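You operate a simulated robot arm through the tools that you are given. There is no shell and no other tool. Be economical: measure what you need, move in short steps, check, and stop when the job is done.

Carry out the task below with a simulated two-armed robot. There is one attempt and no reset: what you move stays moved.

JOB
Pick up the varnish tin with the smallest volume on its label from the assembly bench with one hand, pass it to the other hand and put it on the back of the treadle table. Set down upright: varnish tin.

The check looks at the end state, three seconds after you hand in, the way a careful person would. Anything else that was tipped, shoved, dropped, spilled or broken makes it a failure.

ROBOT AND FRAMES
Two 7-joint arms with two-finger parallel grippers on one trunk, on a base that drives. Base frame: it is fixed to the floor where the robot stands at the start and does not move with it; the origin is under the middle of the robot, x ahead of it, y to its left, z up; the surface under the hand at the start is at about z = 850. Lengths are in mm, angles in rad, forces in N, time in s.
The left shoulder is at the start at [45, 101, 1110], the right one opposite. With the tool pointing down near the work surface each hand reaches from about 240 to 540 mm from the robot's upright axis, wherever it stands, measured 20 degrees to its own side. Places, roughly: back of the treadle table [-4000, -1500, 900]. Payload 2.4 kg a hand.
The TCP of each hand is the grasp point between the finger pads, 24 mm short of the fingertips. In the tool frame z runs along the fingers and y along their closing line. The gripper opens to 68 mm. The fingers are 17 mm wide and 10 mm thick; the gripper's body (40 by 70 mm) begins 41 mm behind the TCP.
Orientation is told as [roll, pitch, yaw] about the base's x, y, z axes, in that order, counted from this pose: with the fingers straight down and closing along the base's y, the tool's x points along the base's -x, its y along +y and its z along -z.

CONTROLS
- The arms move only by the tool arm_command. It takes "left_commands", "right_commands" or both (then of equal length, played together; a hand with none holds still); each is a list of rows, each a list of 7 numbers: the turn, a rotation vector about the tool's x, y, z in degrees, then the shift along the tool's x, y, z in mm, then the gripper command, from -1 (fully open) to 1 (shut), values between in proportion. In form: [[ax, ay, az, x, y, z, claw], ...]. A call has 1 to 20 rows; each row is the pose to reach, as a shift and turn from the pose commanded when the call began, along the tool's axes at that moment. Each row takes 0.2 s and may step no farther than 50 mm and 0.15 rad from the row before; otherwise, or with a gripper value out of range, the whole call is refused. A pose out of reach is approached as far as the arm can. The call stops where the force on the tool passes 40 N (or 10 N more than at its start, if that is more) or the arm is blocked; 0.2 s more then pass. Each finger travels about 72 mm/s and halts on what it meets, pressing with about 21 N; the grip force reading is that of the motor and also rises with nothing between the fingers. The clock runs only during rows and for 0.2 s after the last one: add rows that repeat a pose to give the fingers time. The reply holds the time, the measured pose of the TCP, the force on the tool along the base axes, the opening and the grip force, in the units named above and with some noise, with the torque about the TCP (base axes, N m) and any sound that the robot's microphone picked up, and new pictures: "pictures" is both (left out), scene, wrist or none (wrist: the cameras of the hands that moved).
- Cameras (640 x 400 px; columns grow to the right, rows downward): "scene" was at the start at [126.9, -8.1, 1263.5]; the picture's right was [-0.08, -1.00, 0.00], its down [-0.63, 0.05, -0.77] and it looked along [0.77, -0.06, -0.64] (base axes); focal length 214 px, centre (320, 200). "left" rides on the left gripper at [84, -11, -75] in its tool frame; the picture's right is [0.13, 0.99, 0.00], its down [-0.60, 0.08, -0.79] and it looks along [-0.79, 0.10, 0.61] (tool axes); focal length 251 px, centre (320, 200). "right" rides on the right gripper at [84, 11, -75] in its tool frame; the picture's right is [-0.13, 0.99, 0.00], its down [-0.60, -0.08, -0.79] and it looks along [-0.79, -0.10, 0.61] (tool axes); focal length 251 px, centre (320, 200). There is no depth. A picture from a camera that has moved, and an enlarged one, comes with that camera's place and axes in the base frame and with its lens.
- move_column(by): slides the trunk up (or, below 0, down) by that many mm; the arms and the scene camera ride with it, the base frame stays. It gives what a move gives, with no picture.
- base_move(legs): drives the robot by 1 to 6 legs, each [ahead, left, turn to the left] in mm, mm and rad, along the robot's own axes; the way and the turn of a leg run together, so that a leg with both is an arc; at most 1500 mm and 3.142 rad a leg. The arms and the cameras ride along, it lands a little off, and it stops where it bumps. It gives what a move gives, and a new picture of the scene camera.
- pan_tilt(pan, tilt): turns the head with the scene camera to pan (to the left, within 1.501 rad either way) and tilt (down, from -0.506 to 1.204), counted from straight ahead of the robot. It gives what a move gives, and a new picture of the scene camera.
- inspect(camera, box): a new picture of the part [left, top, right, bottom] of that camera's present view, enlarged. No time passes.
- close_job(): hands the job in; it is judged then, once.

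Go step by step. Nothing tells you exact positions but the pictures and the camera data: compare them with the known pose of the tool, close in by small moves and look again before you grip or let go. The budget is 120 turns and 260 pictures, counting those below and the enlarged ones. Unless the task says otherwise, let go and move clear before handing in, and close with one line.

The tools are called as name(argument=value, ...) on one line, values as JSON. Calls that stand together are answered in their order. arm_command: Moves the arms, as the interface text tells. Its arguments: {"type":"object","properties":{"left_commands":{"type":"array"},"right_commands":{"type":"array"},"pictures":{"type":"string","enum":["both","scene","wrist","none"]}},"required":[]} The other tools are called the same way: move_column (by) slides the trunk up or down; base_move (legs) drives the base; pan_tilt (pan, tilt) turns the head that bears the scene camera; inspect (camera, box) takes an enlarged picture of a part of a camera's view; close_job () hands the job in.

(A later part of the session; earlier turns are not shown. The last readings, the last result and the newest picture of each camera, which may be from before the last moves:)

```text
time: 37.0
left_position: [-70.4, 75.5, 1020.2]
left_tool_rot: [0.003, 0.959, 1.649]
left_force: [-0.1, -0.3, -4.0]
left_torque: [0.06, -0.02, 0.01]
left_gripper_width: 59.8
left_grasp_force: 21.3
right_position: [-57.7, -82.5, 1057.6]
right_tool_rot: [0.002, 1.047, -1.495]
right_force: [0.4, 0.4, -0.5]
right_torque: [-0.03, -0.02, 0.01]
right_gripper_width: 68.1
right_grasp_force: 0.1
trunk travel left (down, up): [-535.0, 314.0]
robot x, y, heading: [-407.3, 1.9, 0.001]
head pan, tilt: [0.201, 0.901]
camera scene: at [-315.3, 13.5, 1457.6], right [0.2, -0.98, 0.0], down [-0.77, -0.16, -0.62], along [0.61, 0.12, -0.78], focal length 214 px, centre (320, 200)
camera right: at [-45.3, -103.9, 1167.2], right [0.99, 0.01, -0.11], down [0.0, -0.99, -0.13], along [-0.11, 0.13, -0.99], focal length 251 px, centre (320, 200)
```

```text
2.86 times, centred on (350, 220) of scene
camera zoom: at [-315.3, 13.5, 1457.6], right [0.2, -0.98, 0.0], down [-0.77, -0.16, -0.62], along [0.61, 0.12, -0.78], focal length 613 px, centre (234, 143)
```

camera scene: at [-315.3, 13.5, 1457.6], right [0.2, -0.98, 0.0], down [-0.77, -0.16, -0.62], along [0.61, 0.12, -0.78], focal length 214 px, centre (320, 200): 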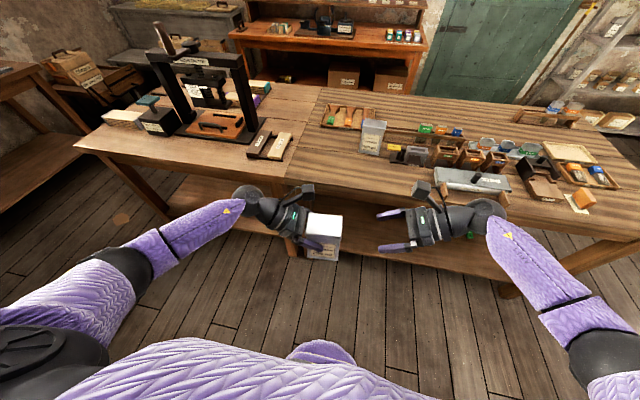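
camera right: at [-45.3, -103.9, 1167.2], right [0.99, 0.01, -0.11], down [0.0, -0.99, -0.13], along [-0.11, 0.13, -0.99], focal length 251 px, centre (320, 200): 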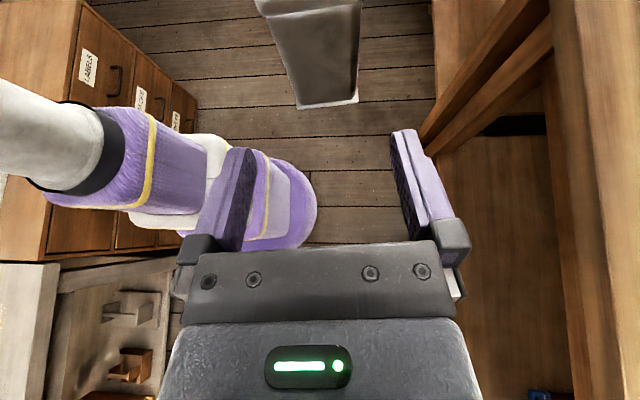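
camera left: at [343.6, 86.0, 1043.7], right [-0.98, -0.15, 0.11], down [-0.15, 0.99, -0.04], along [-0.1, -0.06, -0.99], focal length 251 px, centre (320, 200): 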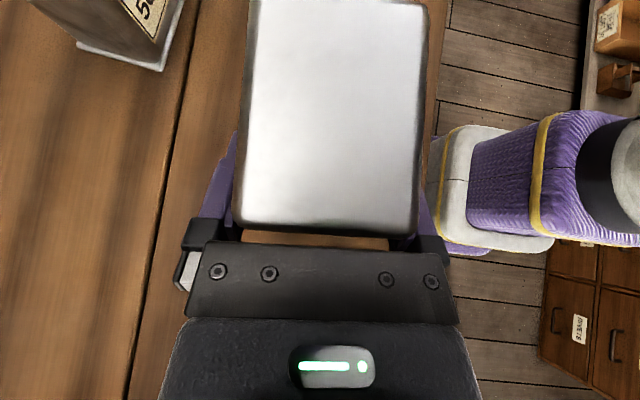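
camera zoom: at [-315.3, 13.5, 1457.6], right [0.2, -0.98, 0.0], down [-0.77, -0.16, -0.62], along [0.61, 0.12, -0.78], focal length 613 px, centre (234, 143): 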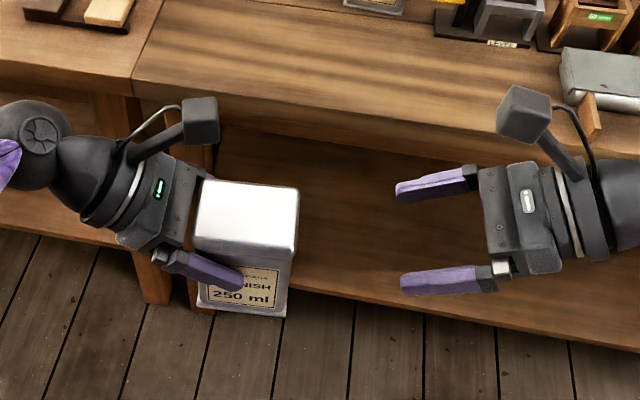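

Alignment looks good (within ~1 mm laterally). I'll advance 75 mm so the tips are just short of the tin.

arm_command(right_commands=[[0, 0, 0, 1, 1, 38, -1], [0, 0, 0, 1.5, 1, 75, -1], [0, 0, 0, 1.5, 1, 75, -1]], pictures="wrist")

inspect(camera="scene", box=[260, 150, 440, 290])

```text
time: 37.8
left_position: [-69.6, 75.9, 1021.3]
left_tool_rot: [0.004, 0.962, 1.649]
left_force: [-0.2, 0.9, -3.9]
left_torque: [0.04, -0.02, -0.01]
left_gripper_width: 59.8
left_grasp_force: 20.8
right_position: [-59.6, -15.0, 1022.3]
right_tool_rot: [0.0, 1.049, -1.493]
right_force: [-0.4, -0.3, 0.1]
right_torque: [0.04, 0.01, -0.01]
right_gripper_width: 67.8
right_grasp_force: 0.0
trunk travel left (down, up): [-535.0, 314.0]
robot x, y, heading: [-402.5, -0.7, -0.003]
head pan, tilt: [0.201, 0.901]
camera right: at [-46.6, -37.7, 1131.9], right [0.99, 0.01, -0.11], down [0.0, -0.99, -0.13], along [-0.11, 0.13, -0.99], focal length 251 px, centre (320, 200)
```

right: 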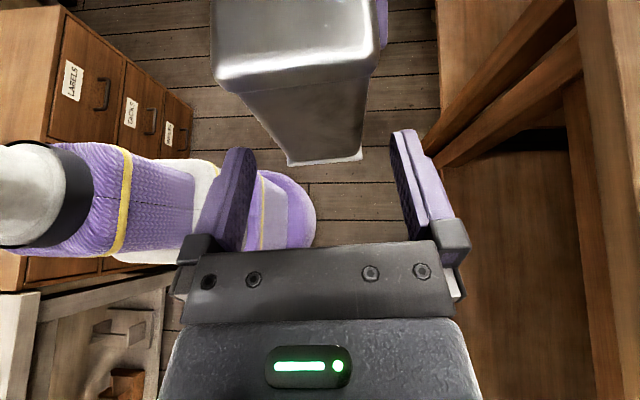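

```text
2.86 times, centred on (350, 220) of scene
camera zoom: at [-315.3, 13.5, 1457.6], right [0.2, -0.98, 0.0], down [-0.77, -0.16, -0.62], along [0.61, 0.12, -0.78], focal length 613 px, centre (234, 143)
```

zoom: 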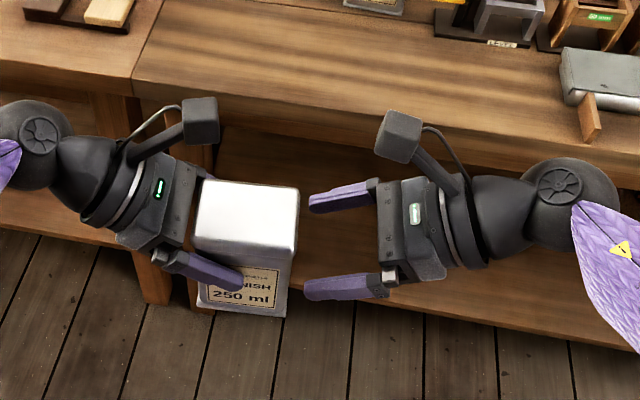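

I'd like a closer look at the centring before the fingers go around the tin.

inspect(camera="right", box=[180, 0, 460, 260])

```text
1.54 times, centred on (320, 130) of right
camera zoom: at [-46.6, -37.7, 1131.9], right [0.99, 0.01, -0.11], down [0.0, -0.99, -0.13], along [-0.11, 0.13, -0.99], focal length 387 px, centre (320, 308)
```

zoom: 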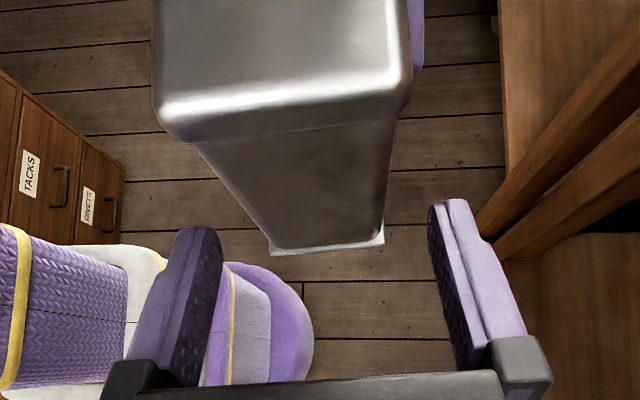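

The right hand is about 3 mm too far ahead (+x) relative to the tin's centre line. I'll correct that and advance partway, then check.

arm_command(right_commands=[[0, 0, 0, -0.5, -3, 0, -1], [0, 0, 0, -1, -3, 15, -1], [0, 0, 0, -1, -3, 28, -1], [0, 0, 0, -1, -3, 28, -1]], pictures="wrist")

inspect(camera="scene", box=[290, 170, 400, 270])

```text
time: 38.8
left_position: [-68.9, 74.6, 1021.3]
left_tool_rot: [0.005, 0.961, 1.65]
left_force: [-0.4, 0.1, -2.8]
left_torque: [0.08, -0.04, 0.02]
left_gripper_width: 59.8
left_grasp_force: 21.4
right_position: [-66.2, 6.7, 1007.2]
right_tool_rot: [0.0, 1.046, -1.493]
right_force: [0.4, 0.1, -0.3]
right_torque: [-0.03, 0.01, -0.01]
right_gripper_width: 67.9
right_grasp_force: 0.0
trunk travel left (down, up): [-535.0, 314.0]
robot x, y, heading: [-407.7, 1.5, -0.001]
head pan, tilt: [0.201, 0.901]
camera right: at [-52.9, -14.5, 1116.9], right [0.99, 0.01, -0.11], down [0.0, -0.99, -0.13], along [-0.11, 0.13, -0.99], focal length 251 px, centre (320, 200)
```

right: 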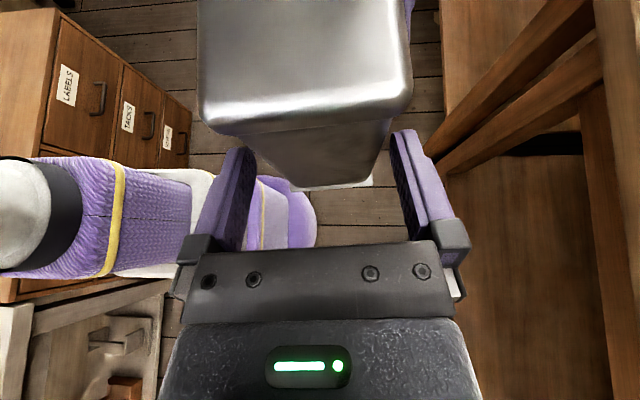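

```text
4.00 times, centred on (345, 220) of scene
camera zoom: at [-315.3, 13.6, 1457.6], right [0.2, -0.98, 0.0], down [-0.77, -0.16, -0.62], along [0.61, 0.12, -0.78], focal length 858 px, centre (220, 120)
```

zoom: 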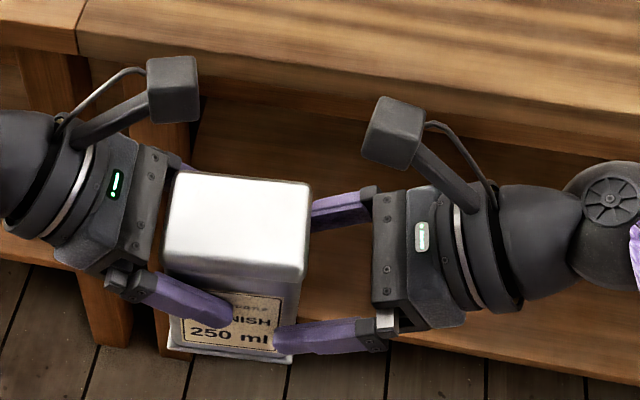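

Both fingers straddle the tin freely. Final 14 mm, then close the right hand while the left still holds.

arm_command(right_commands=[[0, 0, 0, 0, 1, 7, -1], [0, 0, 0, 0, 1, 14, -1], [0, 0, 0, 0, 1, 14, -1]], pictures="wrist")

inspect(camera="scene", box=[290, 170, 400, 270])

```text
time: 39.6
left_position: [-70.1, 75.7, 1021.4]
left_tool_rot: [0.002, 0.961, 1.649]
left_force: [0.3, -0.4, -3.7]
left_torque: [0.07, -0.02, 0.0]
left_gripper_width: 59.7
left_grasp_force: 21.1
right_position: [-65.6, 19.9, 999.1]
right_tool_rot: [0.0, 1.049, -1.494]
right_force: [-0.7, 0.1, 0.3]
right_torque: [-0.01, 0.01, -0.02]
right_gripper_width: 68.0
right_grasp_force: 0.0
trunk travel left (down, up): [-535.0, 314.0]
robot x, y, heading: [-406.3, -1.9, -0.004]
head pan, tilt: [0.201, 0.901]
camera right: at [-52.7, -2.7, 1109.5], right [0.99, 0.01, -0.11], down [0.0, -0.99, -0.13], along [-0.11, 0.13, -0.99], focal length 251 px, centre (320, 200)
```

right: 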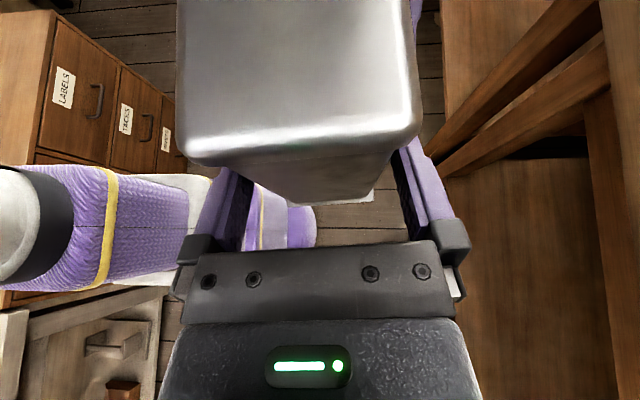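

```text
4.00 times, centred on (345, 220) of scene
camera zoom: at [-315.3, 13.7, 1457.6], right [0.2, -0.98, 0.0], down [-0.77, -0.16, -0.62], along [0.61, 0.12, -0.78], focal length 858 px, centre (220, 120)
```

zoom: 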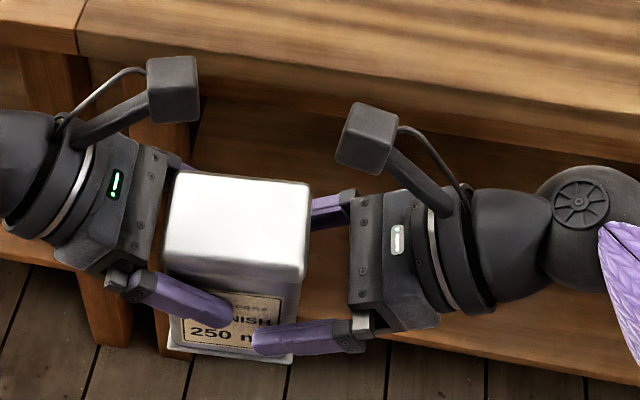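

In place with no contact. Closing the right gripper.

arm_command(right_commands=[[0, 0, 0, 0, 0, 0, 0], [0, 0, 0, 0, 0, 0, 1], [0, 0, 0, 0, 0, 0, 1], [0, 0, 0, 0, 0, 0, 1]], pictures="wrist")

```text
time: 40.6
left_position: [-70.3, 75.6, 1020.8]
left_tool_rot: [0.002, 0.961, 1.649]
left_force: [-0.8, -2.0, -3.9]
left_torque: [0.22, -0.08, 0.08]
left_gripper_width: 59.7
left_grasp_force: 21.1
right_position: [-65.2, 19.0, 1001.4]
right_tool_rot: [0.0, 1.048, -1.493]
right_force: [1.5, 2.5, -0.1]
right_torque: [-0.2, 0.09, -0.11]
right_gripper_width: 59.9
right_grasp_force: 20.4
trunk travel left (down, up): [-535.0, 314.0]
robot x, y, heading: [-403.2, -1.2, 0.0]
head pan, tilt: [0.201, 0.901]
camera right: at [-52.7, -2.8, 1109.5], right [0.99, 0.01, -0.11], down [0.0, -0.99, -0.13], along [-0.11, 0.13, -0.99], focal length 251 px, centre (320, 200)
```

right: 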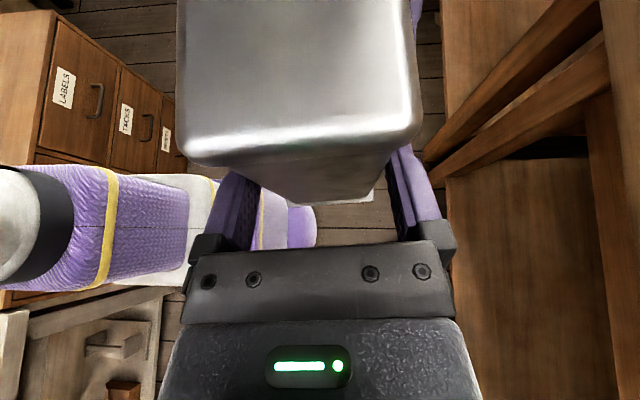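

Both hands hold it (59.9 and 59.7 mm). I open the left, then withdraw it back along its fingers.

arm_command(left_commands=[[0, 0, 0, 0, 0, 0, -1], [0, 0, 0, 0, 0, 0, -1], [0, 0, 0, 0, 0, 0, -1]], pictures="wrist")

```text
time: 41.4
left_position: [-70.1, 75.1, 1021.3]
left_tool_rot: [0.004, 0.96, 1.649]
left_force: [-0.2, 0.0, -1.3]
left_torque: [0.0, 0.01, 0.0]
left_gripper_width: 68.2
left_grasp_force: 0.1
right_position: [-65.0, 18.7, 999.7]
right_tool_rot: [0.0, 1.048, -1.494]
right_force: [0.0, 0.6, -0.3]
right_torque: [-0.13, 0.02, 0.01]
right_gripper_width: 59.6
right_grasp_force: 20.9
trunk travel left (down, up): [-535.0, 314.0]
robot x, y, heading: [-402.5, 1.6, 0.003]
head pan, tilt: [0.201, 0.901]
camera left: at [-60.4, 87.6, 1133.0], right [-0.98, -0.15, 0.11], down [-0.15, 0.99, -0.04], along [-0.1, -0.06, -0.99], focal length 251 px, centre (320, 200)
```

left: 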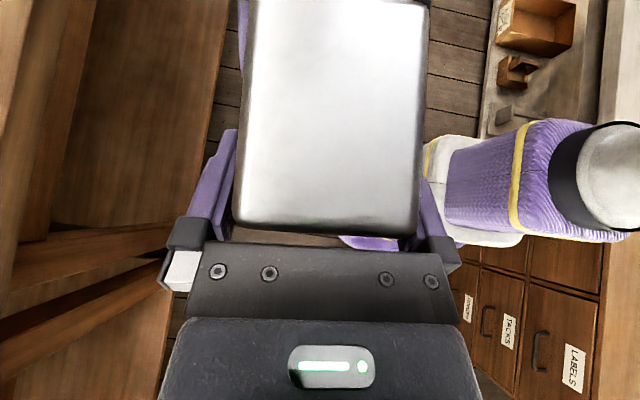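

Left fingers are open. I'll withdraw slowly and check the right hand takes the weight.

arm_command(left_commands=[[0, 0, 0, 0, 0, -5, -1], [0, 0, 0, 0, 0, -15, -1], [0, 0, 0, 0, 0, -30, -1], [0, 0, 0, 0, 0, -30, -1]], pictures="scene")

```text
time: 42.4
left_position: [-71.1, 99.2, 1039.7]
left_tool_rot: [0.004, 0.959, 1.649]
left_force: [0.1, -0.5, -0.6]
left_torque: [0.0, 0.0, -0.01]
left_gripper_width: 67.8
left_grasp_force: 0.0
right_position: [-65.4, 18.9, 1000.7]
right_tool_rot: [0.001, 1.047, -1.493]
right_force: [-0.6, 0.0, 0.1]
right_torque: [-0.11, -0.02, 0.02]
right_gripper_width: 60.0
right_grasp_force: 21.7
trunk travel left (down, up): [-535.0, 314.0]
robot x, y, heading: [-407.9, 0.6, 0.0]
head pan, tilt: [0.201, 0.901]
camera scene: at [-315.3, 13.7, 1457.6], right [0.2, -0.98, 0.0], down [-0.77, -0.16, -0.62], along [0.61, 0.12, -0.78], focal length 214 px, centre (320, 200)
```

scene: 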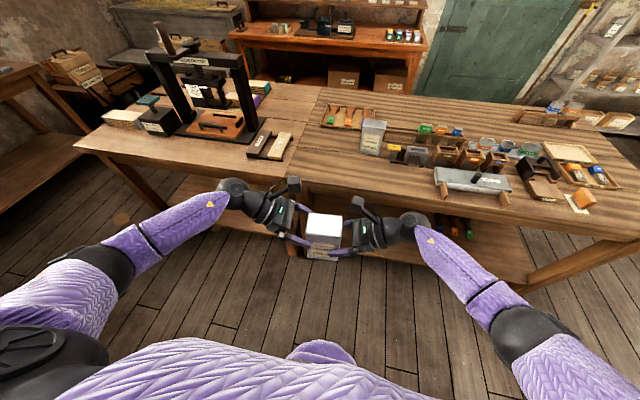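

The tin stays in the right hand. I'll take the left hand well clear.

arm_command(left_commands=[[0, 0, 0, 0, 0, -40, -1], [0, 0, 0, 0, 0, -80, -1], [0, 0, 0, 0, 0, -120, -1], [0, 0, 0, 0, 0, -150, -1]], pictures="none")

inspect(camera="scene", box=[180, 150, 460, 330])

pan_tilt(pan=-1.5, tilt=0.3)

```text
time: 43.4
left_position: [-83.9, 222.8, 1126.2]
left_tool_rot: [0.003, 0.96, 1.649]
left_force: [0.4, 0.5, -0.2]
left_torque: [0.01, -0.01, -0.05]
left_gripper_width: 68.1
left_grasp_force: 0.1
right_position: [-65.1, 19.4, 998.8]
right_tool_rot: [0.0, 1.047, -1.494]
right_force: [-0.1, -0.1, -0.4]
right_torque: [-0.14, 0.01, 0.04]
right_gripper_width: 59.9
right_grasp_force: 21.3
trunk travel left (down, up): [-535.0, 314.0]
robot x, y, heading: [-404.5, 2.0, -0.001]
head pan, tilt: [0.201, 0.901]
```

```text
2.22 times, centred on (320, 240) of scene
camera zoom: at [-315.4, 13.9, 1457.6], right [0.2, -0.98, 0.0], down [-0.77, -0.16, -0.62], along [0.61, 0.12, -0.78], focal length 477 px, centre (320, 111)
```

zoom: 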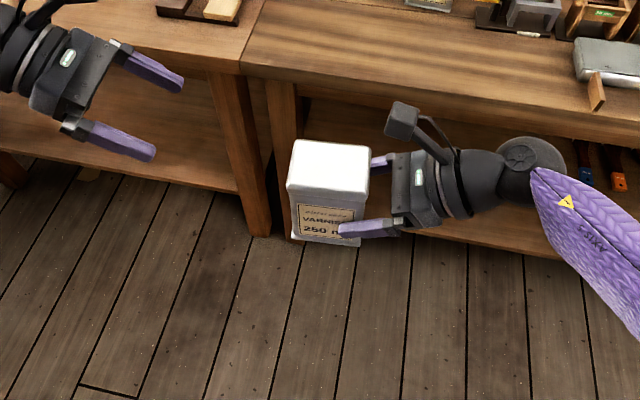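

```text
time: 45.1
left_position: [-84.1, 221.6, 1126.8]
left_tool_rot: [0.005, 0.962, 1.651]
left_force: [0.3, 0.1, -0.3]
left_torque: [0.03, -0.01, 0.02]
left_gripper_width: 67.6
left_grasp_force: 0.0
right_position: [-65.6, 18.6, 1000.7]
right_tool_rot: [-0.001, 1.048, -1.493]
right_force: [0.0, -1.0, -0.4]
right_torque: [-0.09, -0.01, 0.02]
right_gripper_width: 59.7
right_grasp_force: 21.3
trunk travel left (down, up): [-535.0, 314.0]
robot x, y, heading: [-403.1, 1.8, -0.005]
head pan, tilt: [-1.499, 0.3]
camera scene: at [-382.5, -94.5, 1509.9], right [-1.0, -0.07, 0.0], down [-0.02, 0.29, -0.96], along [0.07, -0.95, -0.3], focal length 214 px, centre (320, 200)
```

scene: 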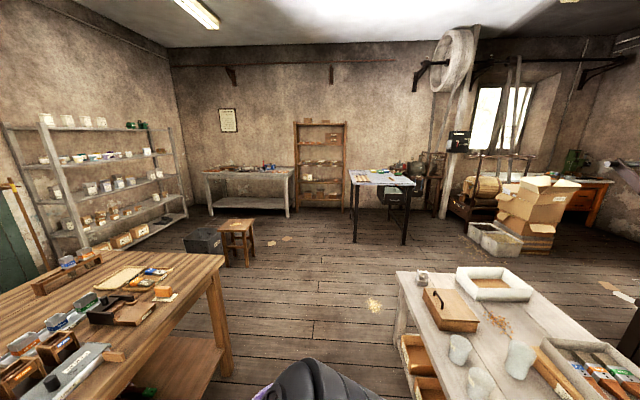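

The handover is done and the tin hangs upright in the right hand. Now I scout the way: look left, before turning around.

pan_tilt(pan=1.5, tilt=0.4)

```text
time: 47.7
left_position: [-83.6, 222.0, 1124.5]
left_tool_rot: [0.003, 0.96, 1.651]
left_force: [0.3, 0.3, 0.7]
left_torque: [-0.01, -0.04, 0.05]
left_gripper_width: 68.0
left_grasp_force: 0.0
right_position: [-66.1, 19.0, 1000.2]
right_tool_rot: [0.0, 1.048, -1.494]
right_force: [0.7, 0.3, 0.2]
right_torque: [-0.13, -0.01, 0.01]
right_gripper_width: 59.9
right_grasp_force: 21.0
trunk travel left (down, up): [-535.0, 314.0]
robot x, y, heading: [-404.7, 3.3, -0.002]
head pan, tilt: [1.499, 0.4]
camera scene: at [-382.7, 91.1, 1500.6], right [1.0, -0.07, 0.0], down [-0.03, -0.39, -0.92], along [0.07, 0.92, -0.39], focal length 214 px, centre (320, 200)
```

scene: 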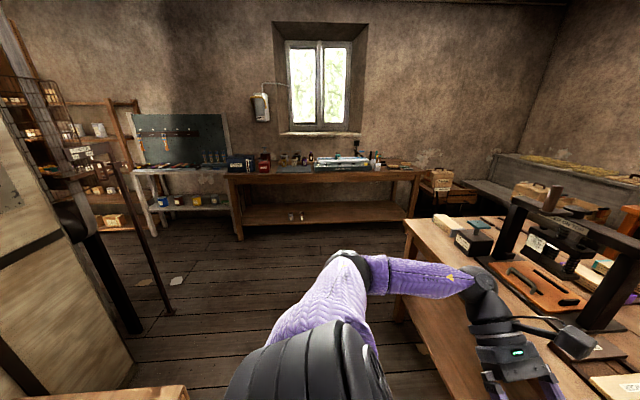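

There's furniture behind on both sides. I'll turn left in place by 90° (arms stay within ~500 mm radius), looking left to see behind.

base_move(legs=[[0, 0, 0.8]])

```text
time: 50.2
left_position: [-343.4, 385.2, 1124.7]
left_tool_rot: [0.003, 0.959, 2.456]
left_force: [-0.3, -0.6, -0.3]
left_torque: [-0.03, 0.03, -0.01]
left_gripper_width: 68.1
left_grasp_force: 0.1
right_position: [-184.5, 258.3, 1000.4]
right_tool_rot: [0.0, 1.049, -0.685]
right_force: [0.4, 1.0, 0.3]
right_torque: [-0.09, -0.12, 0.0]
right_gripper_width: 60.0
right_grasp_force: 21.5
trunk travel left (down, up): [-535.0, 314.0]
robot x, y, heading: [-405.9, -0.9, 0.807]
head pan, tilt: [1.499, 0.4]
camera scene: at [-457.2, 80.2, 1500.6], right [0.74, 0.67, 0.0], down [0.26, -0.29, -0.92], along [-0.62, 0.68, -0.39], focal length 214 px, centre (320, 200)
```

scene: 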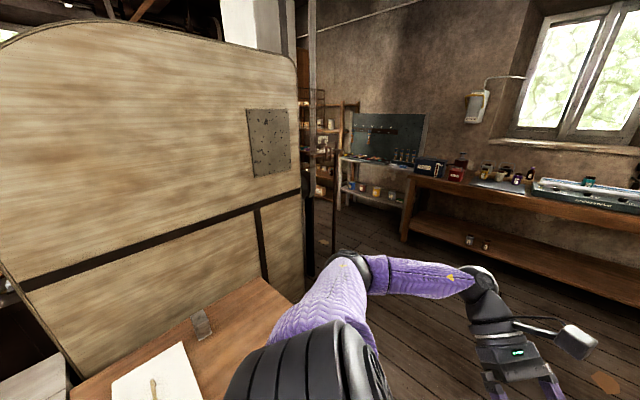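

A table with a tall screen stands behind-left. Turning further to see the region straight behind.

base_move(legs=[[0, 0, 0.77]])

pan_tilt(pan=1.2, tilt=0.5)

```text
time: 52.7
left_position: [-630.6, 316.8, 1125.4]
left_tool_rot: [0.004, 0.961, -3.054]
left_force: [0.1, 0.6, 0.3]
left_torque: [-0.02, -0.03, 0.0]
left_gripper_width: 67.9
left_grasp_force: 0.0
right_position: [-427.4, 339.9, 999.9]
right_tool_rot: [0.0, 1.046, 0.087]
right_force: [0.2, -0.5, 0.6]
right_torque: [0.0, -0.11, 0.02]
right_gripper_width: 59.9
right_grasp_force: 21.3
trunk travel left (down, up): [-535.0, 314.0]
robot x, y, heading: [-405.2, -3.0, 1.584]
head pan, tilt: [1.499, 0.4]
camera scene: at [-500.1, 21.9, 1500.6], right [0.06, 1.0, 0.0], down [0.39, -0.02, -0.92], along [-0.92, 0.05, -0.39], focal length 214 px, centre (320, 200)
```

scene: 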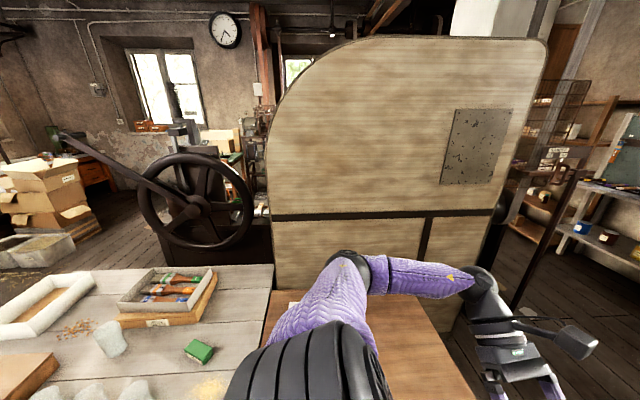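

```text
time: 53.5
left_position: [-630.6, 317.3, 1125.8]
left_tool_rot: [0.004, 0.961, -3.052]
left_force: [0.5, 0.8, 0.5]
left_torque: [-0.01, 0.01, -0.01]
left_gripper_width: 68.0
left_grasp_force: 0.0
right_position: [-427.4, 339.1, 999.9]
right_tool_rot: [0.0, 1.047, 0.088]
right_force: [0.2, 0.2, 0.0]
right_torque: [-0.02, -0.13, 0.0]
right_gripper_width: 59.8
right_grasp_force: 21.4
trunk travel left (down, up): [-535.0, 314.0]
robot x, y, heading: [-405.7, -0.1, 1.584]
head pan, tilt: [1.201, 0.499]
camera scene: at [-492.8, 48.2, 1491.5], right [0.35, 0.94, 0.0], down [0.45, -0.17, -0.88], along [-0.82, 0.31, -0.48], focal length 214 px, centre (320, 200)
```

scene: 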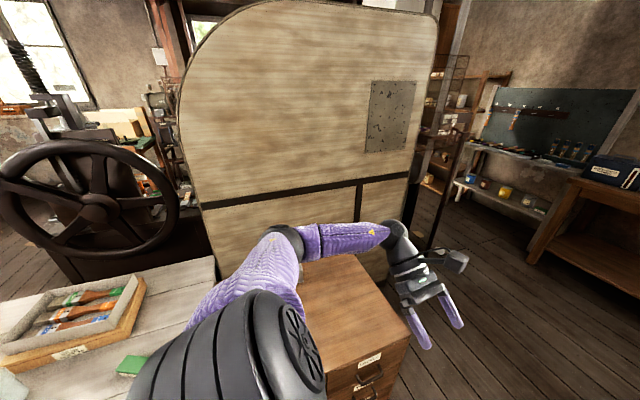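

The desk (x < −745, y from −1060 to 450) blocks straight behind; the way is around its right-hand (−y) end. I'll raise the trunk for clearance, shift toward the bench a little, and turn left on to face −y.

move_column(by=100)

base_move(legs=[[0, -130, 0], [0, 0, 1.57]])

pan_tilt(pan=0.7, tilt=0.5)

```text
time: 54.8
left_position: [-630.1, 319.5, 1225.2]
left_tool_rot: [0.004, 0.96, -3.051]
left_force: [0.7, -0.2, 0.6]
left_torque: [-0.02, -0.02, -0.03]
left_gripper_width: 67.8
left_grasp_force: 0.1
right_position: [-427.3, 339.5, 1099.6]
right_tool_rot: [-0.002, 1.047, 0.088]
right_force: [0.8, -0.2, -3.5]
right_torque: [-0.01, -0.13, 0.0]
right_gripper_width: 59.8
right_grasp_force: 21.3
trunk travel left (down, up): [-635.0, 215.0]
robot x, y, heading: [-409.6, -2.4, 1.577]
head pan, tilt: [1.201, 0.499]
```

```text
time: 59.9
left_position: [-600.2, -215.9, 1224.4]
left_tool_rot: [0.003, 0.958, -1.506]
left_force: [-0.4, 0.1, -0.2]
left_torque: [-0.01, 0.0, -0.03]
left_gripper_width: 67.9
left_grasp_force: 0.0
right_position: [-615.1, -13.5, 1100.5]
right_tool_rot: [-0.003, 1.048, 1.634]
right_force: [-0.8, 0.1, -3.3]
right_torque: [0.1, 0.02, 0.01]
right_gripper_width: 60.0
right_grasp_force: 21.0
trunk travel left (down, up): [-635.0, 215.0]
robot x, y, heading: [-277.3, 1.5, 3.127]
head pan, tilt: [1.201, 0.499]
camera scene: at [-324.9, -84.5, 1591.6], right [-0.93, 0.37, 0.0], down [0.18, 0.44, -0.88], along [-0.33, -0.81, -0.48], focal length 214 px, centre (320, 200)
```

scene: 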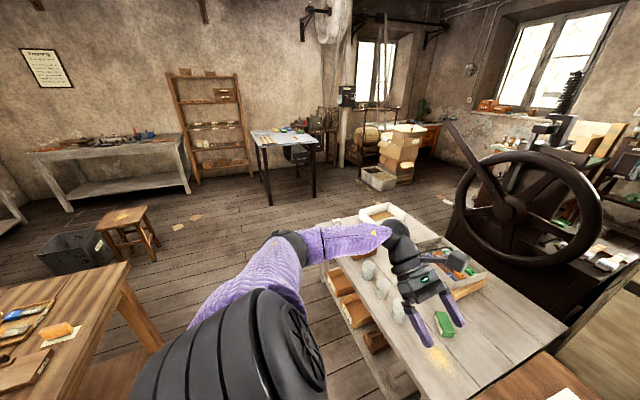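

```text
time: 60.8
left_position: [-600.1, -216.8, 1224.8]
left_tool_rot: [0.004, 0.958, -1.506]
left_force: [-1.0, -0.4, 1.2]
left_torque: [0.01, -0.03, -0.03]
left_gripper_width: 67.9
left_grasp_force: 0.2
right_position: [-615.1, -13.8, 1100.4]
right_tool_rot: [-0.001, 1.048, 1.634]
right_force: [-0.1, -0.3, -2.8]
right_torque: [0.16, 0.02, 0.0]
right_gripper_width: 59.8
right_grasp_force: 21.0
trunk travel left (down, up): [-635.0, 215.0]
robot x, y, heading: [-278.3, 0.2, 3.132]
head pan, tilt: [0.7, 0.499]
camera scene: at [-361.3, -57.8, 1591.6], right [-0.64, 0.77, 0.0], down [0.37, 0.3, -0.88], along [-0.68, -0.56, -0.48], focal length 214 px, centre (320, 200)
```

scene: 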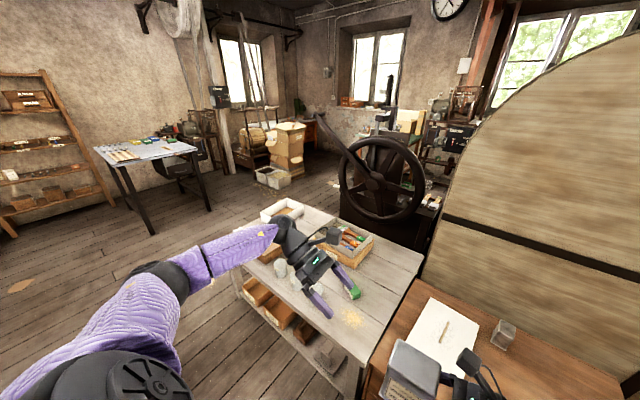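

Now facing −x. The treadle table should appear beyond the hand-wheel press; I'll enlarge that region.

inspect(camera="scene", box=[220, 60, 500, 230])

```text
2.29 times, centred on (360, 145) of scene
camera zoom: at [-361.3, -57.8, 1591.6], right [-0.64, 0.77, 0.0], down [0.37, 0.3, -0.88], along [-0.68, -0.56, -0.48], focal length 490 px, centre (229, 326)
```

zoom: 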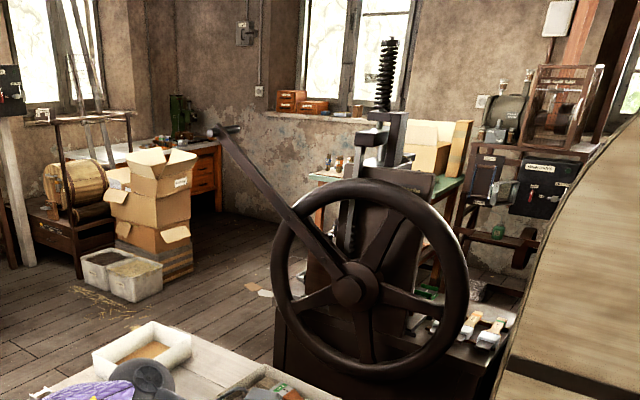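

The way is clear: along the lane to y ≈ −1750, then −x. I turn to face −y and drive.

base_move(legs=[[0, 0, 1.57], [900, 0, 0]])

pan_tilt(pan=-0.9, tilt=0.5)

```text
time: 69.3
left_position: [-73.6, -1218.9, 1224.6]
left_tool_rot: [0.002, 0.96, 0.058]
left_force: [-0.1, -0.5, -0.3]
left_torque: [-0.02, -0.02, 0.0]
left_gripper_width: 67.9
left_grasp_force: 0.1
right_position: [-276.4, -1231.5, 1099.5]
right_tool_rot: [-0.002, 1.047, -3.087]
right_force: [1.0, 0.0, -3.3]
right_torque: [0.01, 0.17, 0.01]
right_gripper_width: 60.1
right_grasp_force: 20.4
trunk travel left (down, up): [-635.0, 215.0]
robot x, y, heading: [-286.6, -895.7, -1.594]
head pan, tilt: [0.7, 0.499]
camera scene: at [-234.9, -978.7, 1591.6], right [-0.78, -0.63, 0.0], down [-0.3, 0.37, -0.88], along [0.55, -0.68, -0.48], focal length 214 px, centre (320, 200)
```

scene: 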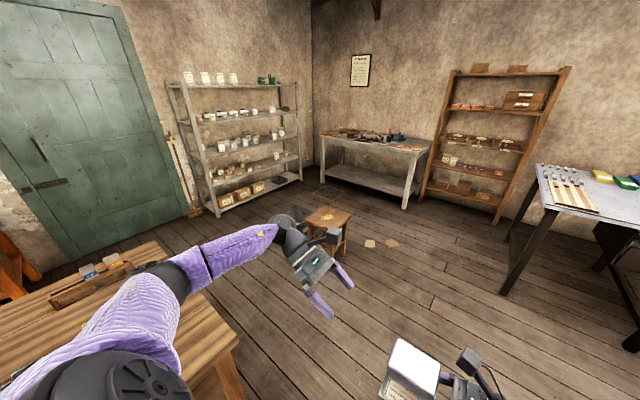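

```text
time: 71.0
left_position: [-73.2, -1219.4, 1226.1]
left_tool_rot: [0.003, 0.96, 0.058]
left_force: [0.4, -0.6, -0.3]
left_torque: [-0.01, -0.01, -0.01]
left_gripper_width: 68.2
left_grasp_force: 0.1
right_position: [-278.2, -1233.6, 1099.9]
right_tool_rot: [-0.002, 1.048, -3.087]
right_force: [0.1, -0.3, -3.7]
right_torque: [-0.03, 0.12, -0.05]
right_gripper_width: 60.0
right_grasp_force: 20.9
trunk travel left (down, up): [-635.0, 215.0]
robot x, y, heading: [-290.3, -890.5, -1.592]
head pan, tilt: [-0.901, 0.499]
camera scene: at [-364.5, -962.6, 1591.6], right [-0.61, 0.8, 0.0], down [0.38, 0.29, -0.88], along [-0.7, -0.53, -0.48], focal length 214 px, centre (320, 200)
```

scene: 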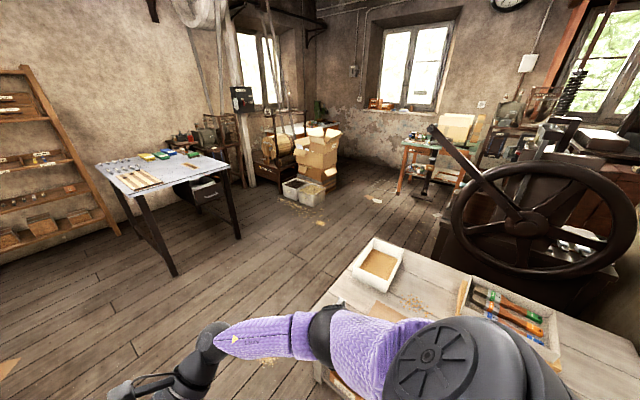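

The treadle table with the green top is visible at the far side, matching the given place. I drive on to y ≈ −1750, turn right to face −x, and go ahead.

base_move(legs=[[860, 0, 0], [0, 0, -1.55], [1200, 0, 0]])

pan_tilt(pan=0.0, tilt=0.35)

```text
time: 84.8
left_position: [-1800.9, -2040.4, 1225.6]
left_tool_rot: [0.003, 0.959, -1.431]
left_force: [0.0, -0.8, 0.6]
left_torque: [-0.01, 0.02, 0.0]
left_gripper_width: 68.0
left_grasp_force: 0.0
right_position: [-1832.2, -1838.9, 1100.1]
right_tool_rot: [-0.003, 1.047, 1.707]
right_force: [0.4, -0.3, -3.9]
right_torque: [0.15, -0.03, 0.0]
right_gripper_width: 60.0
right_grasp_force: 21.3
trunk travel left (down, up): [-635.0, 215.0]
robot x, y, heading: [-1495.5, -1799.9, -3.08]
head pan, tilt: [-0.901, 0.499]
camera scene: at [-1570.5, -1733.8, 1591.6], right [0.74, 0.67, 0.0], down [0.32, -0.36, -0.88], along [-0.59, 0.65, -0.48], focal length 214 px, centre (320, 200)
```

scene: 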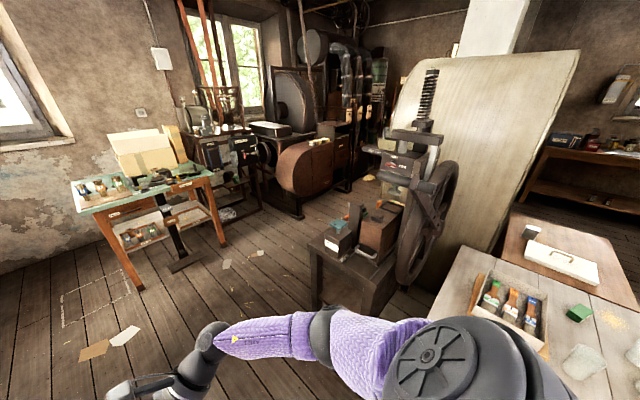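

```text
time: 86.0
left_position: [-1801.4, -2040.0, 1224.9]
left_tool_rot: [0.004, 0.959, -1.432]
left_force: [0.0, -0.4, -0.5]
left_torque: [-0.02, 0.0, -0.01]
left_gripper_width: 67.9
left_grasp_force: 0.1
right_position: [-1831.5, -1838.5, 1100.0]
right_tool_rot: [-0.001, 1.047, 1.707]
right_force: [-0.5, -0.5, -3.3]
right_torque: [0.11, 0.01, -0.01]
right_gripper_width: 59.7
right_grasp_force: 20.9
trunk travel left (down, up): [-635.0, 215.0]
robot x, y, heading: [-1491.0, -1798.6, -3.084]
head pan, tilt: [0.0, 0.351]
camera scene: at [-1602.3, -1807.1, 1605.3], right [-0.06, 1.0, 0.0], down [0.34, 0.02, -0.94], along [-0.94, -0.06, -0.34], focal length 214 px, centre (320, 200)
```

scene: 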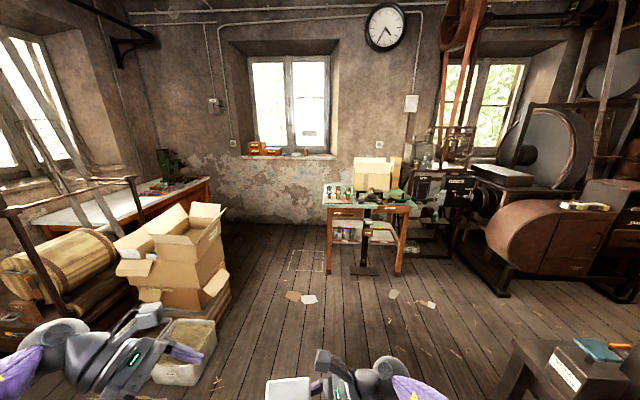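

The treadle table is straight ahead near the wall. I'll enlarge it to see what stands on it and where its back is.

inspect(camera="scene", box=[290, 140, 440, 290])

```text
2.67 times, centred on (365, 215) of scene
camera zoom: at [-1602.3, -1807.1, 1605.3], right [-0.06, 1.0, 0.0], down [0.34, 0.02, -0.94], along [-0.94, -0.06, -0.34], focal length 572 px, centre (200, 160)
```

zoom: 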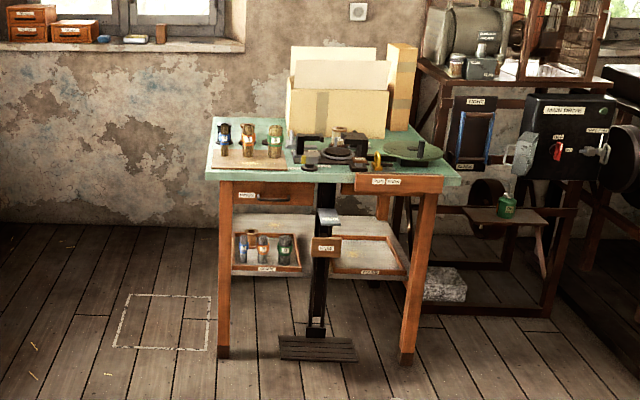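

The table's pedal side faces me, so the back is the far side, partly hidden by a cardboard screen. I'll drive closer and look down onto it.

base_move(legs=[[1100, 100, 0]])

pan_tilt(pan=-0.35, tilt=0.55)

```text
time: 91.8
left_position: [-2934.1, -2196.8, 1225.5]
left_tool_rot: [0.004, 0.961, -1.446]
left_force: [-0.6, 0.1, -0.4]
left_torque: [-0.01, -0.03, -0.01]
left_gripper_width: 68.0
left_grasp_force: 0.0
right_position: [-2961.7, -1994.8, 1098.1]
right_tool_rot: [-0.002, 1.049, 1.693]
right_force: [-0.6, 0.8, -3.6]
right_torque: [0.14, 0.02, -0.01]
right_gripper_width: 60.0
right_grasp_force: 21.0
trunk travel left (down, up): [-635.0, 215.0]
robot x, y, heading: [-2621.6, -1960.5, -3.1]
head pan, tilt: [0.0, 0.351]
camera scene: at [-2731.9, -1966.8, 1605.2], right [-0.05, 1.0, 0.0], down [0.34, 0.02, -0.94], along [-0.94, -0.04, -0.34], focal length 214 px, centre (320, 200)
```

scene: 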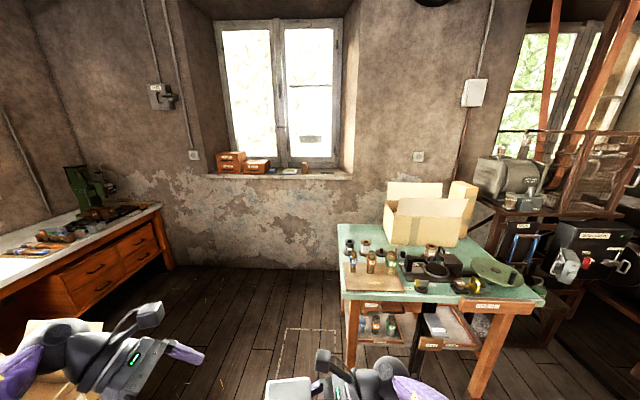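

```text
time: 92.7
left_position: [-2933.5, -2196.6, 1225.8]
left_tool_rot: [0.004, 0.959, -1.444]
left_force: [-0.2, 0.3, -0.2]
left_torque: [-0.02, 0.01, 0.0]
left_gripper_width: 68.0
left_grasp_force: 0.2
right_position: [-2962.1, -1995.2, 1099.2]
right_tool_rot: [-0.002, 1.044, 1.694]
right_force: [0.5, 0.2, -3.1]
right_torque: [0.14, -0.03, -0.01]
right_gripper_width: 59.8
right_grasp_force: 21.6
trunk travel left (down, up): [-635.0, 215.0]
robot x, y, heading: [-2622.6, -1958.9, -3.093]
head pan, tilt: [-0.351, 0.55]
camera scene: at [-2724.4, -1935.6, 1587.1], right [0.3, 0.95, 0.0], down [0.5, -0.16, -0.85], along [-0.81, 0.25, -0.52], focal length 214 px, centre (320, 200)
```

scene: 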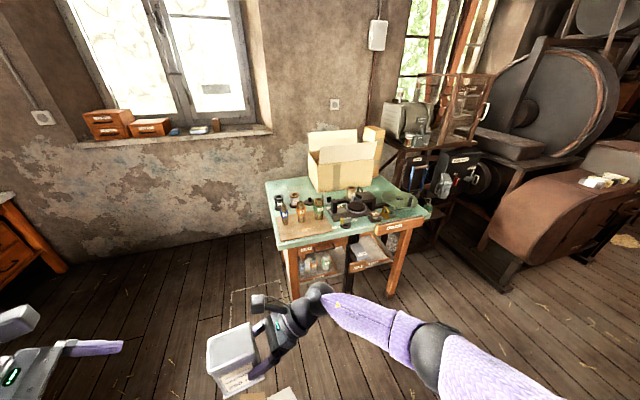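

I see the table top much better. Enlarging it for measurements.

inspect(camera="scene", box=[250, 110, 450, 260])

```text
2.67 times, centred on (350, 185) of scene
camera zoom: at [-2724.4, -1935.6, 1587.1], right [0.3, 0.95, 0.0], down [0.5, -0.16, -0.85], along [-0.81, 0.25, -0.52], focal length 572 px, centre (240, 240)
```

zoom: 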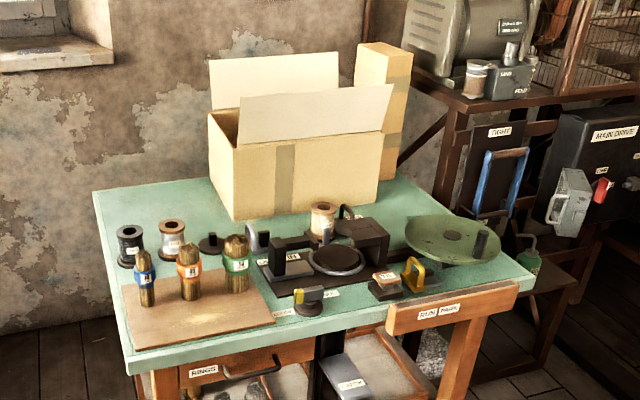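

Table top ≈ z 900, spanning x −3480…−4130, y −1905…−1070. The carton fills the back middle, but the back-left corner (x < −3830, y −1900…−1600) is free. I'll go round to the table's left side, at about (−4050, −2330), then face it.

base_move(legs=[[0, 310, 0], [800, 0, 0]])

```text
time: 98.8
left_position: [-3747.7, -2543.0, 1226.3]
left_tool_rot: [0.003, 0.96, -1.46]
left_force: [-0.1, -0.2, 0.4]
left_torque: [0.01, -0.02, 0.0]
left_gripper_width: 67.8
left_grasp_force: 0.0
right_position: [-3771.8, -2341.7, 1099.7]
right_tool_rot: [-0.003, 1.045, 1.679]
right_force: [-0.3, -0.4, -3.4]
right_torque: [0.07, 0.0, 0.01]
right_gripper_width: 60.0
right_grasp_force: 20.6
trunk travel left (down, up): [-635.0, 215.0]
robot x, y, heading: [-3434.0, -2312.1, -3.11]
head pan, tilt: [-0.351, 0.55]
camera scene: at [-3534.9, -2285.6, 1587.0], right [0.31, 0.95, 0.0], down [0.5, -0.16, -0.85], along [-0.81, 0.27, -0.52], focal length 214 px, centre (320, 200)
```

scene: 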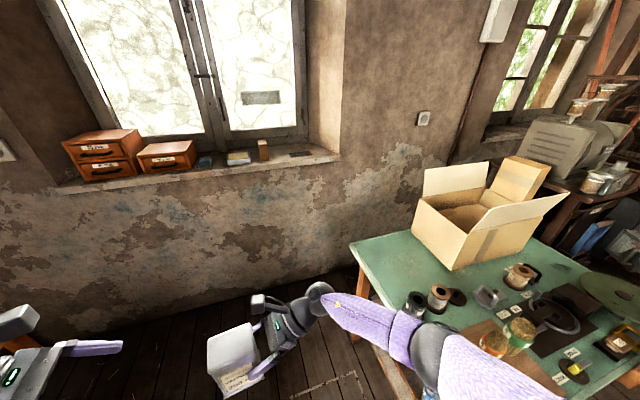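

The back-left corner of the table is clear. I drive to x ≈ −3940 and turn right to face the table side.

base_move(legs=[[495, 0, 0], [0, 0, -1.6]])

pan_tilt(pan=0.0, tilt=0.8)

```text
time: 105.5
left_position: [-4154.6, -2020.7, 1225.0]
left_tool_rot: [0.005, 0.96, -3.025]
left_force: [0.2, 0.5, 0.5]
left_torque: [-0.01, -0.02, -0.01]
left_gripper_width: 67.9
left_grasp_force: 0.1
right_position: [-3955.4, -1993.4, 1099.7]
right_tool_rot: [-0.004, 1.047, 0.113]
right_force: [-0.3, -0.8, -2.7]
right_torque: [0.05, -0.1, -0.01]
right_gripper_width: 59.9
right_grasp_force: 20.8
trunk travel left (down, up): [-635.0, 215.0]
robot x, y, heading: [-3926.6, -2330.7, 1.613]
head pan, tilt: [-0.351, 0.55]
camera scene: at [-3897.0, -2234.9, 1587.0], right [0.95, -0.31, 0.0], down [-0.16, -0.5, -0.85], along [0.26, 0.81, -0.52], focal length 214 px, centre (320, 200)
```

scene: 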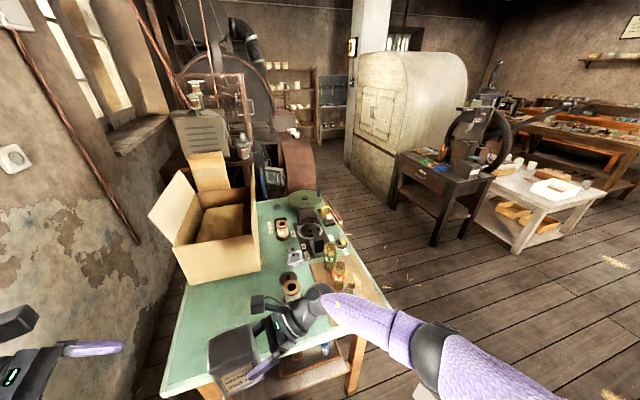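

```text
time: 106.3
left_position: [-4156.2, -2019.9, 1225.3]
left_tool_rot: [0.002, 0.96, -3.025]
left_force: [-0.4, -0.1, 0.3]
left_torque: [0.03, -0.01, 0.02]
left_gripper_width: 68.2
left_grasp_force: 0.2
right_position: [-3955.1, -1993.1, 1098.9]
right_tool_rot: [-0.002, 1.046, 0.113]
right_force: [-0.7, 0.1, -4.1]
right_torque: [0.0, -0.16, -0.03]
right_gripper_width: 60.2
right_grasp_force: 21.1
trunk travel left (down, up): [-635.0, 215.0]
robot x, y, heading: [-3917.8, -2330.3, 1.609]
head pan, tilt: [0.0, 0.799]
camera scene: at [-3927.6, -2239.7, 1565.7], right [1.0, 0.04, 0.0], down [0.03, -0.72, -0.7], along [-0.03, 0.7, -0.72], focal length 214 px, centre (320, 200)
```

scene: 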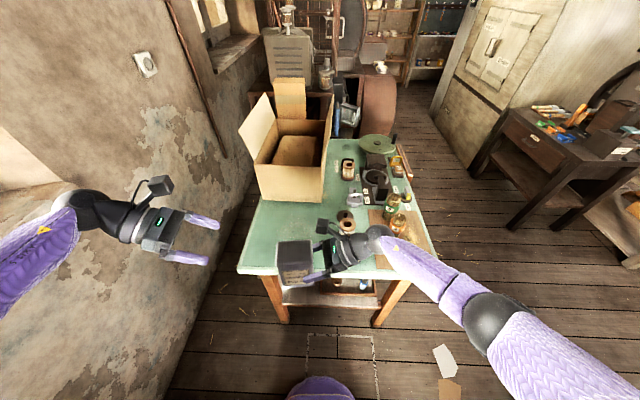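

Robot faces the table's left side; free area x −4210…−3890, y −1918…−1610. I aim the tin at about (−4040, −1755). First drive 160 closer and 50 left.

base_move(legs=[[155, 48, -0.035]])

inspect(camera="right", box=[0, 0, 640, 400])

```text
time: 107.8
left_position: [-4194.8, -1853.8, 1225.8]
left_tool_rot: [0.005, 0.958, -3.062]
left_force: [-0.1, 0.3, 0.5]
left_torque: [-0.02, 0.0, -0.03]
left_gripper_width: 68.3
left_grasp_force: 0.0
right_position: [-3991.4, -1836.3, 1099.0]
right_tool_rot: [-0.005, 1.044, 0.074]
right_force: [-0.6, 0.6, -2.9]
right_torque: [-0.04, -0.1, -0.03]
right_gripper_width: 59.9
right_grasp_force: 20.5
trunk travel left (down, up): [-635.0, 215.0]
robot x, y, heading: [-3976.0, -2179.7, 1.57]
head pan, tilt: [0.0, 0.799]
camera scene: at [-3975.0, -2082.7, 1565.6], right [1.0, 0.0, 0.0], down [0.0, -0.72, -0.7], along [0.0, 0.7, -0.72], focal length 214 px, centre (320, 200)
```

scene: 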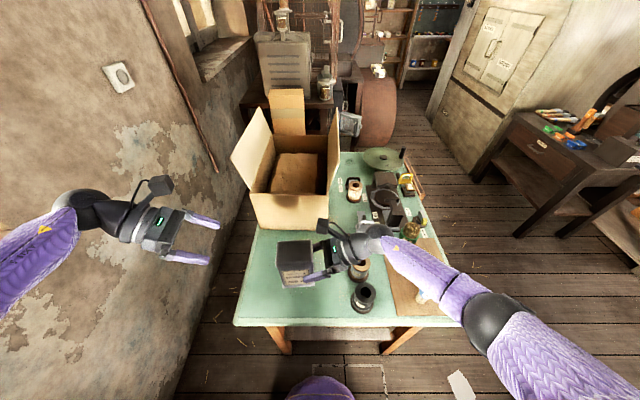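

```text
1.00 times, centred on (320, 200) of right (not enlarged: the box is as wide or as high as the picture)
camera zoom: at [-3969.4, -1822.9, 1208.8], right [-0.01, 0.99, -0.11], down [0.99, 0.0, -0.13], along [-0.12, -0.11, -0.99], focal length 251 px, centre (320, 200)
```

zoom: 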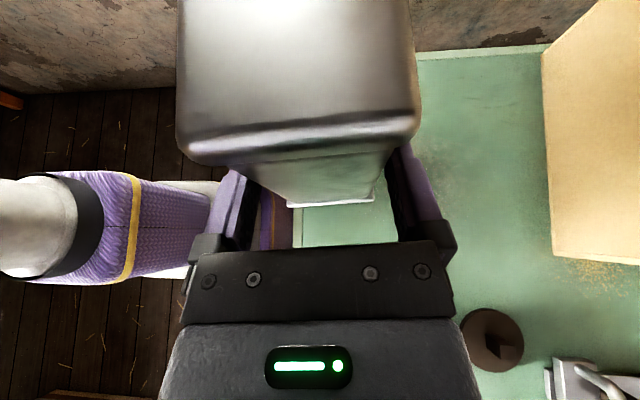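

Triangulating says the top may be nearer z 820–850 than 900, so I'll descend carefully. First drive 40 closer, then lower the trunk 100 (tin bottom to ≈940) for a second view with parallax.

base_move(legs=[[40, 28, 0]])

move_column(by=-100)

inspect(camera="scene", box=[210, 160, 530, 360])

```text
time: 108.7
left_position: [-4222.3, -1812.5, 1224.8]
left_tool_rot: [0.006, 0.959, -3.062]
left_force: [-0.6, -0.2, -0.2]
left_torque: [-0.01, -0.01, -0.02]
left_gripper_width: 67.9
left_grasp_force: 0.1
right_position: [-4019.2, -1796.4, 1100.2]
right_tool_rot: [-0.005, 1.045, 0.073]
right_force: [0.9, -0.4, -4.5]
right_torque: [0.0, -0.09, 0.0]
right_gripper_width: 60.2
right_grasp_force: 21.5
trunk travel left (down, up): [-635.0, 215.0]
robot x, y, heading: [-3999.7, -2136.5, 1.572]
head pan, tilt: [0.0, 0.799]
camera scene: at [-4003.5, -2042.2, 1565.5], right [1.0, 0.0, 0.0], down [0.0, -0.72, -0.7], along [0.0, 0.7, -0.72], focal length 214 px, centre (320, 200)
```

scene: 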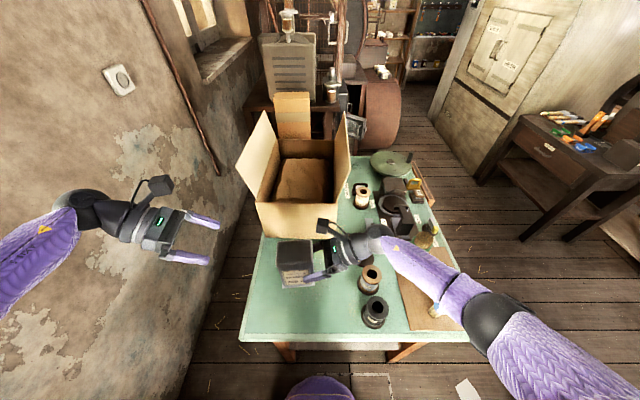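

```text
time: 110.0
left_position: [-4221.3, -1813.8, 1125.4]
left_tool_rot: [0.004, 0.962, -3.065]
left_force: [0.5, 0.4, -0.2]
left_torque: [0.0, 0.02, -0.03]
left_gripper_width: 68.0
left_grasp_force: 0.1
right_position: [-4019.2, -1797.5, 1000.3]
right_tool_rot: [-0.001, 1.045, 0.075]
right_force: [-0.7, 0.1, -2.6]
right_torque: [0.0, -0.1, 0.03]
right_gripper_width: 59.8
right_grasp_force: 20.8
trunk travel left (down, up): [-535.0, 314.0]
robot x, y, heading: [-4000.3, -2136.2, 1.573]
head pan, tilt: [0.0, 0.799]
```

```text
2.00 times, centred on (370, 260) of scene
camera zoom: at [-4002.2, -2039.3, 1465.6], right [1.0, 0.0, 0.0], down [0.0, -0.72, -0.7], along [0.0, 0.7, -0.72], focal length 429 px, centre (220, 80)
```

zoom: 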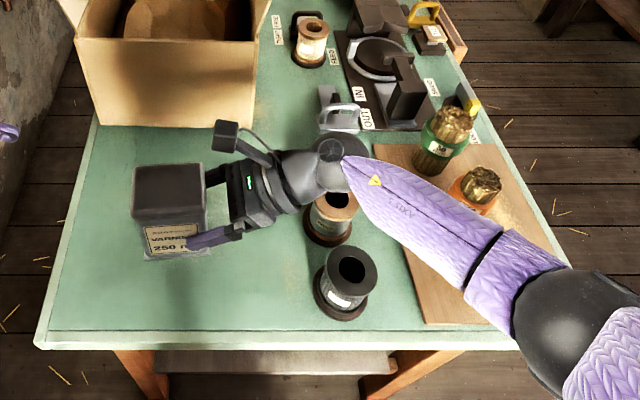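

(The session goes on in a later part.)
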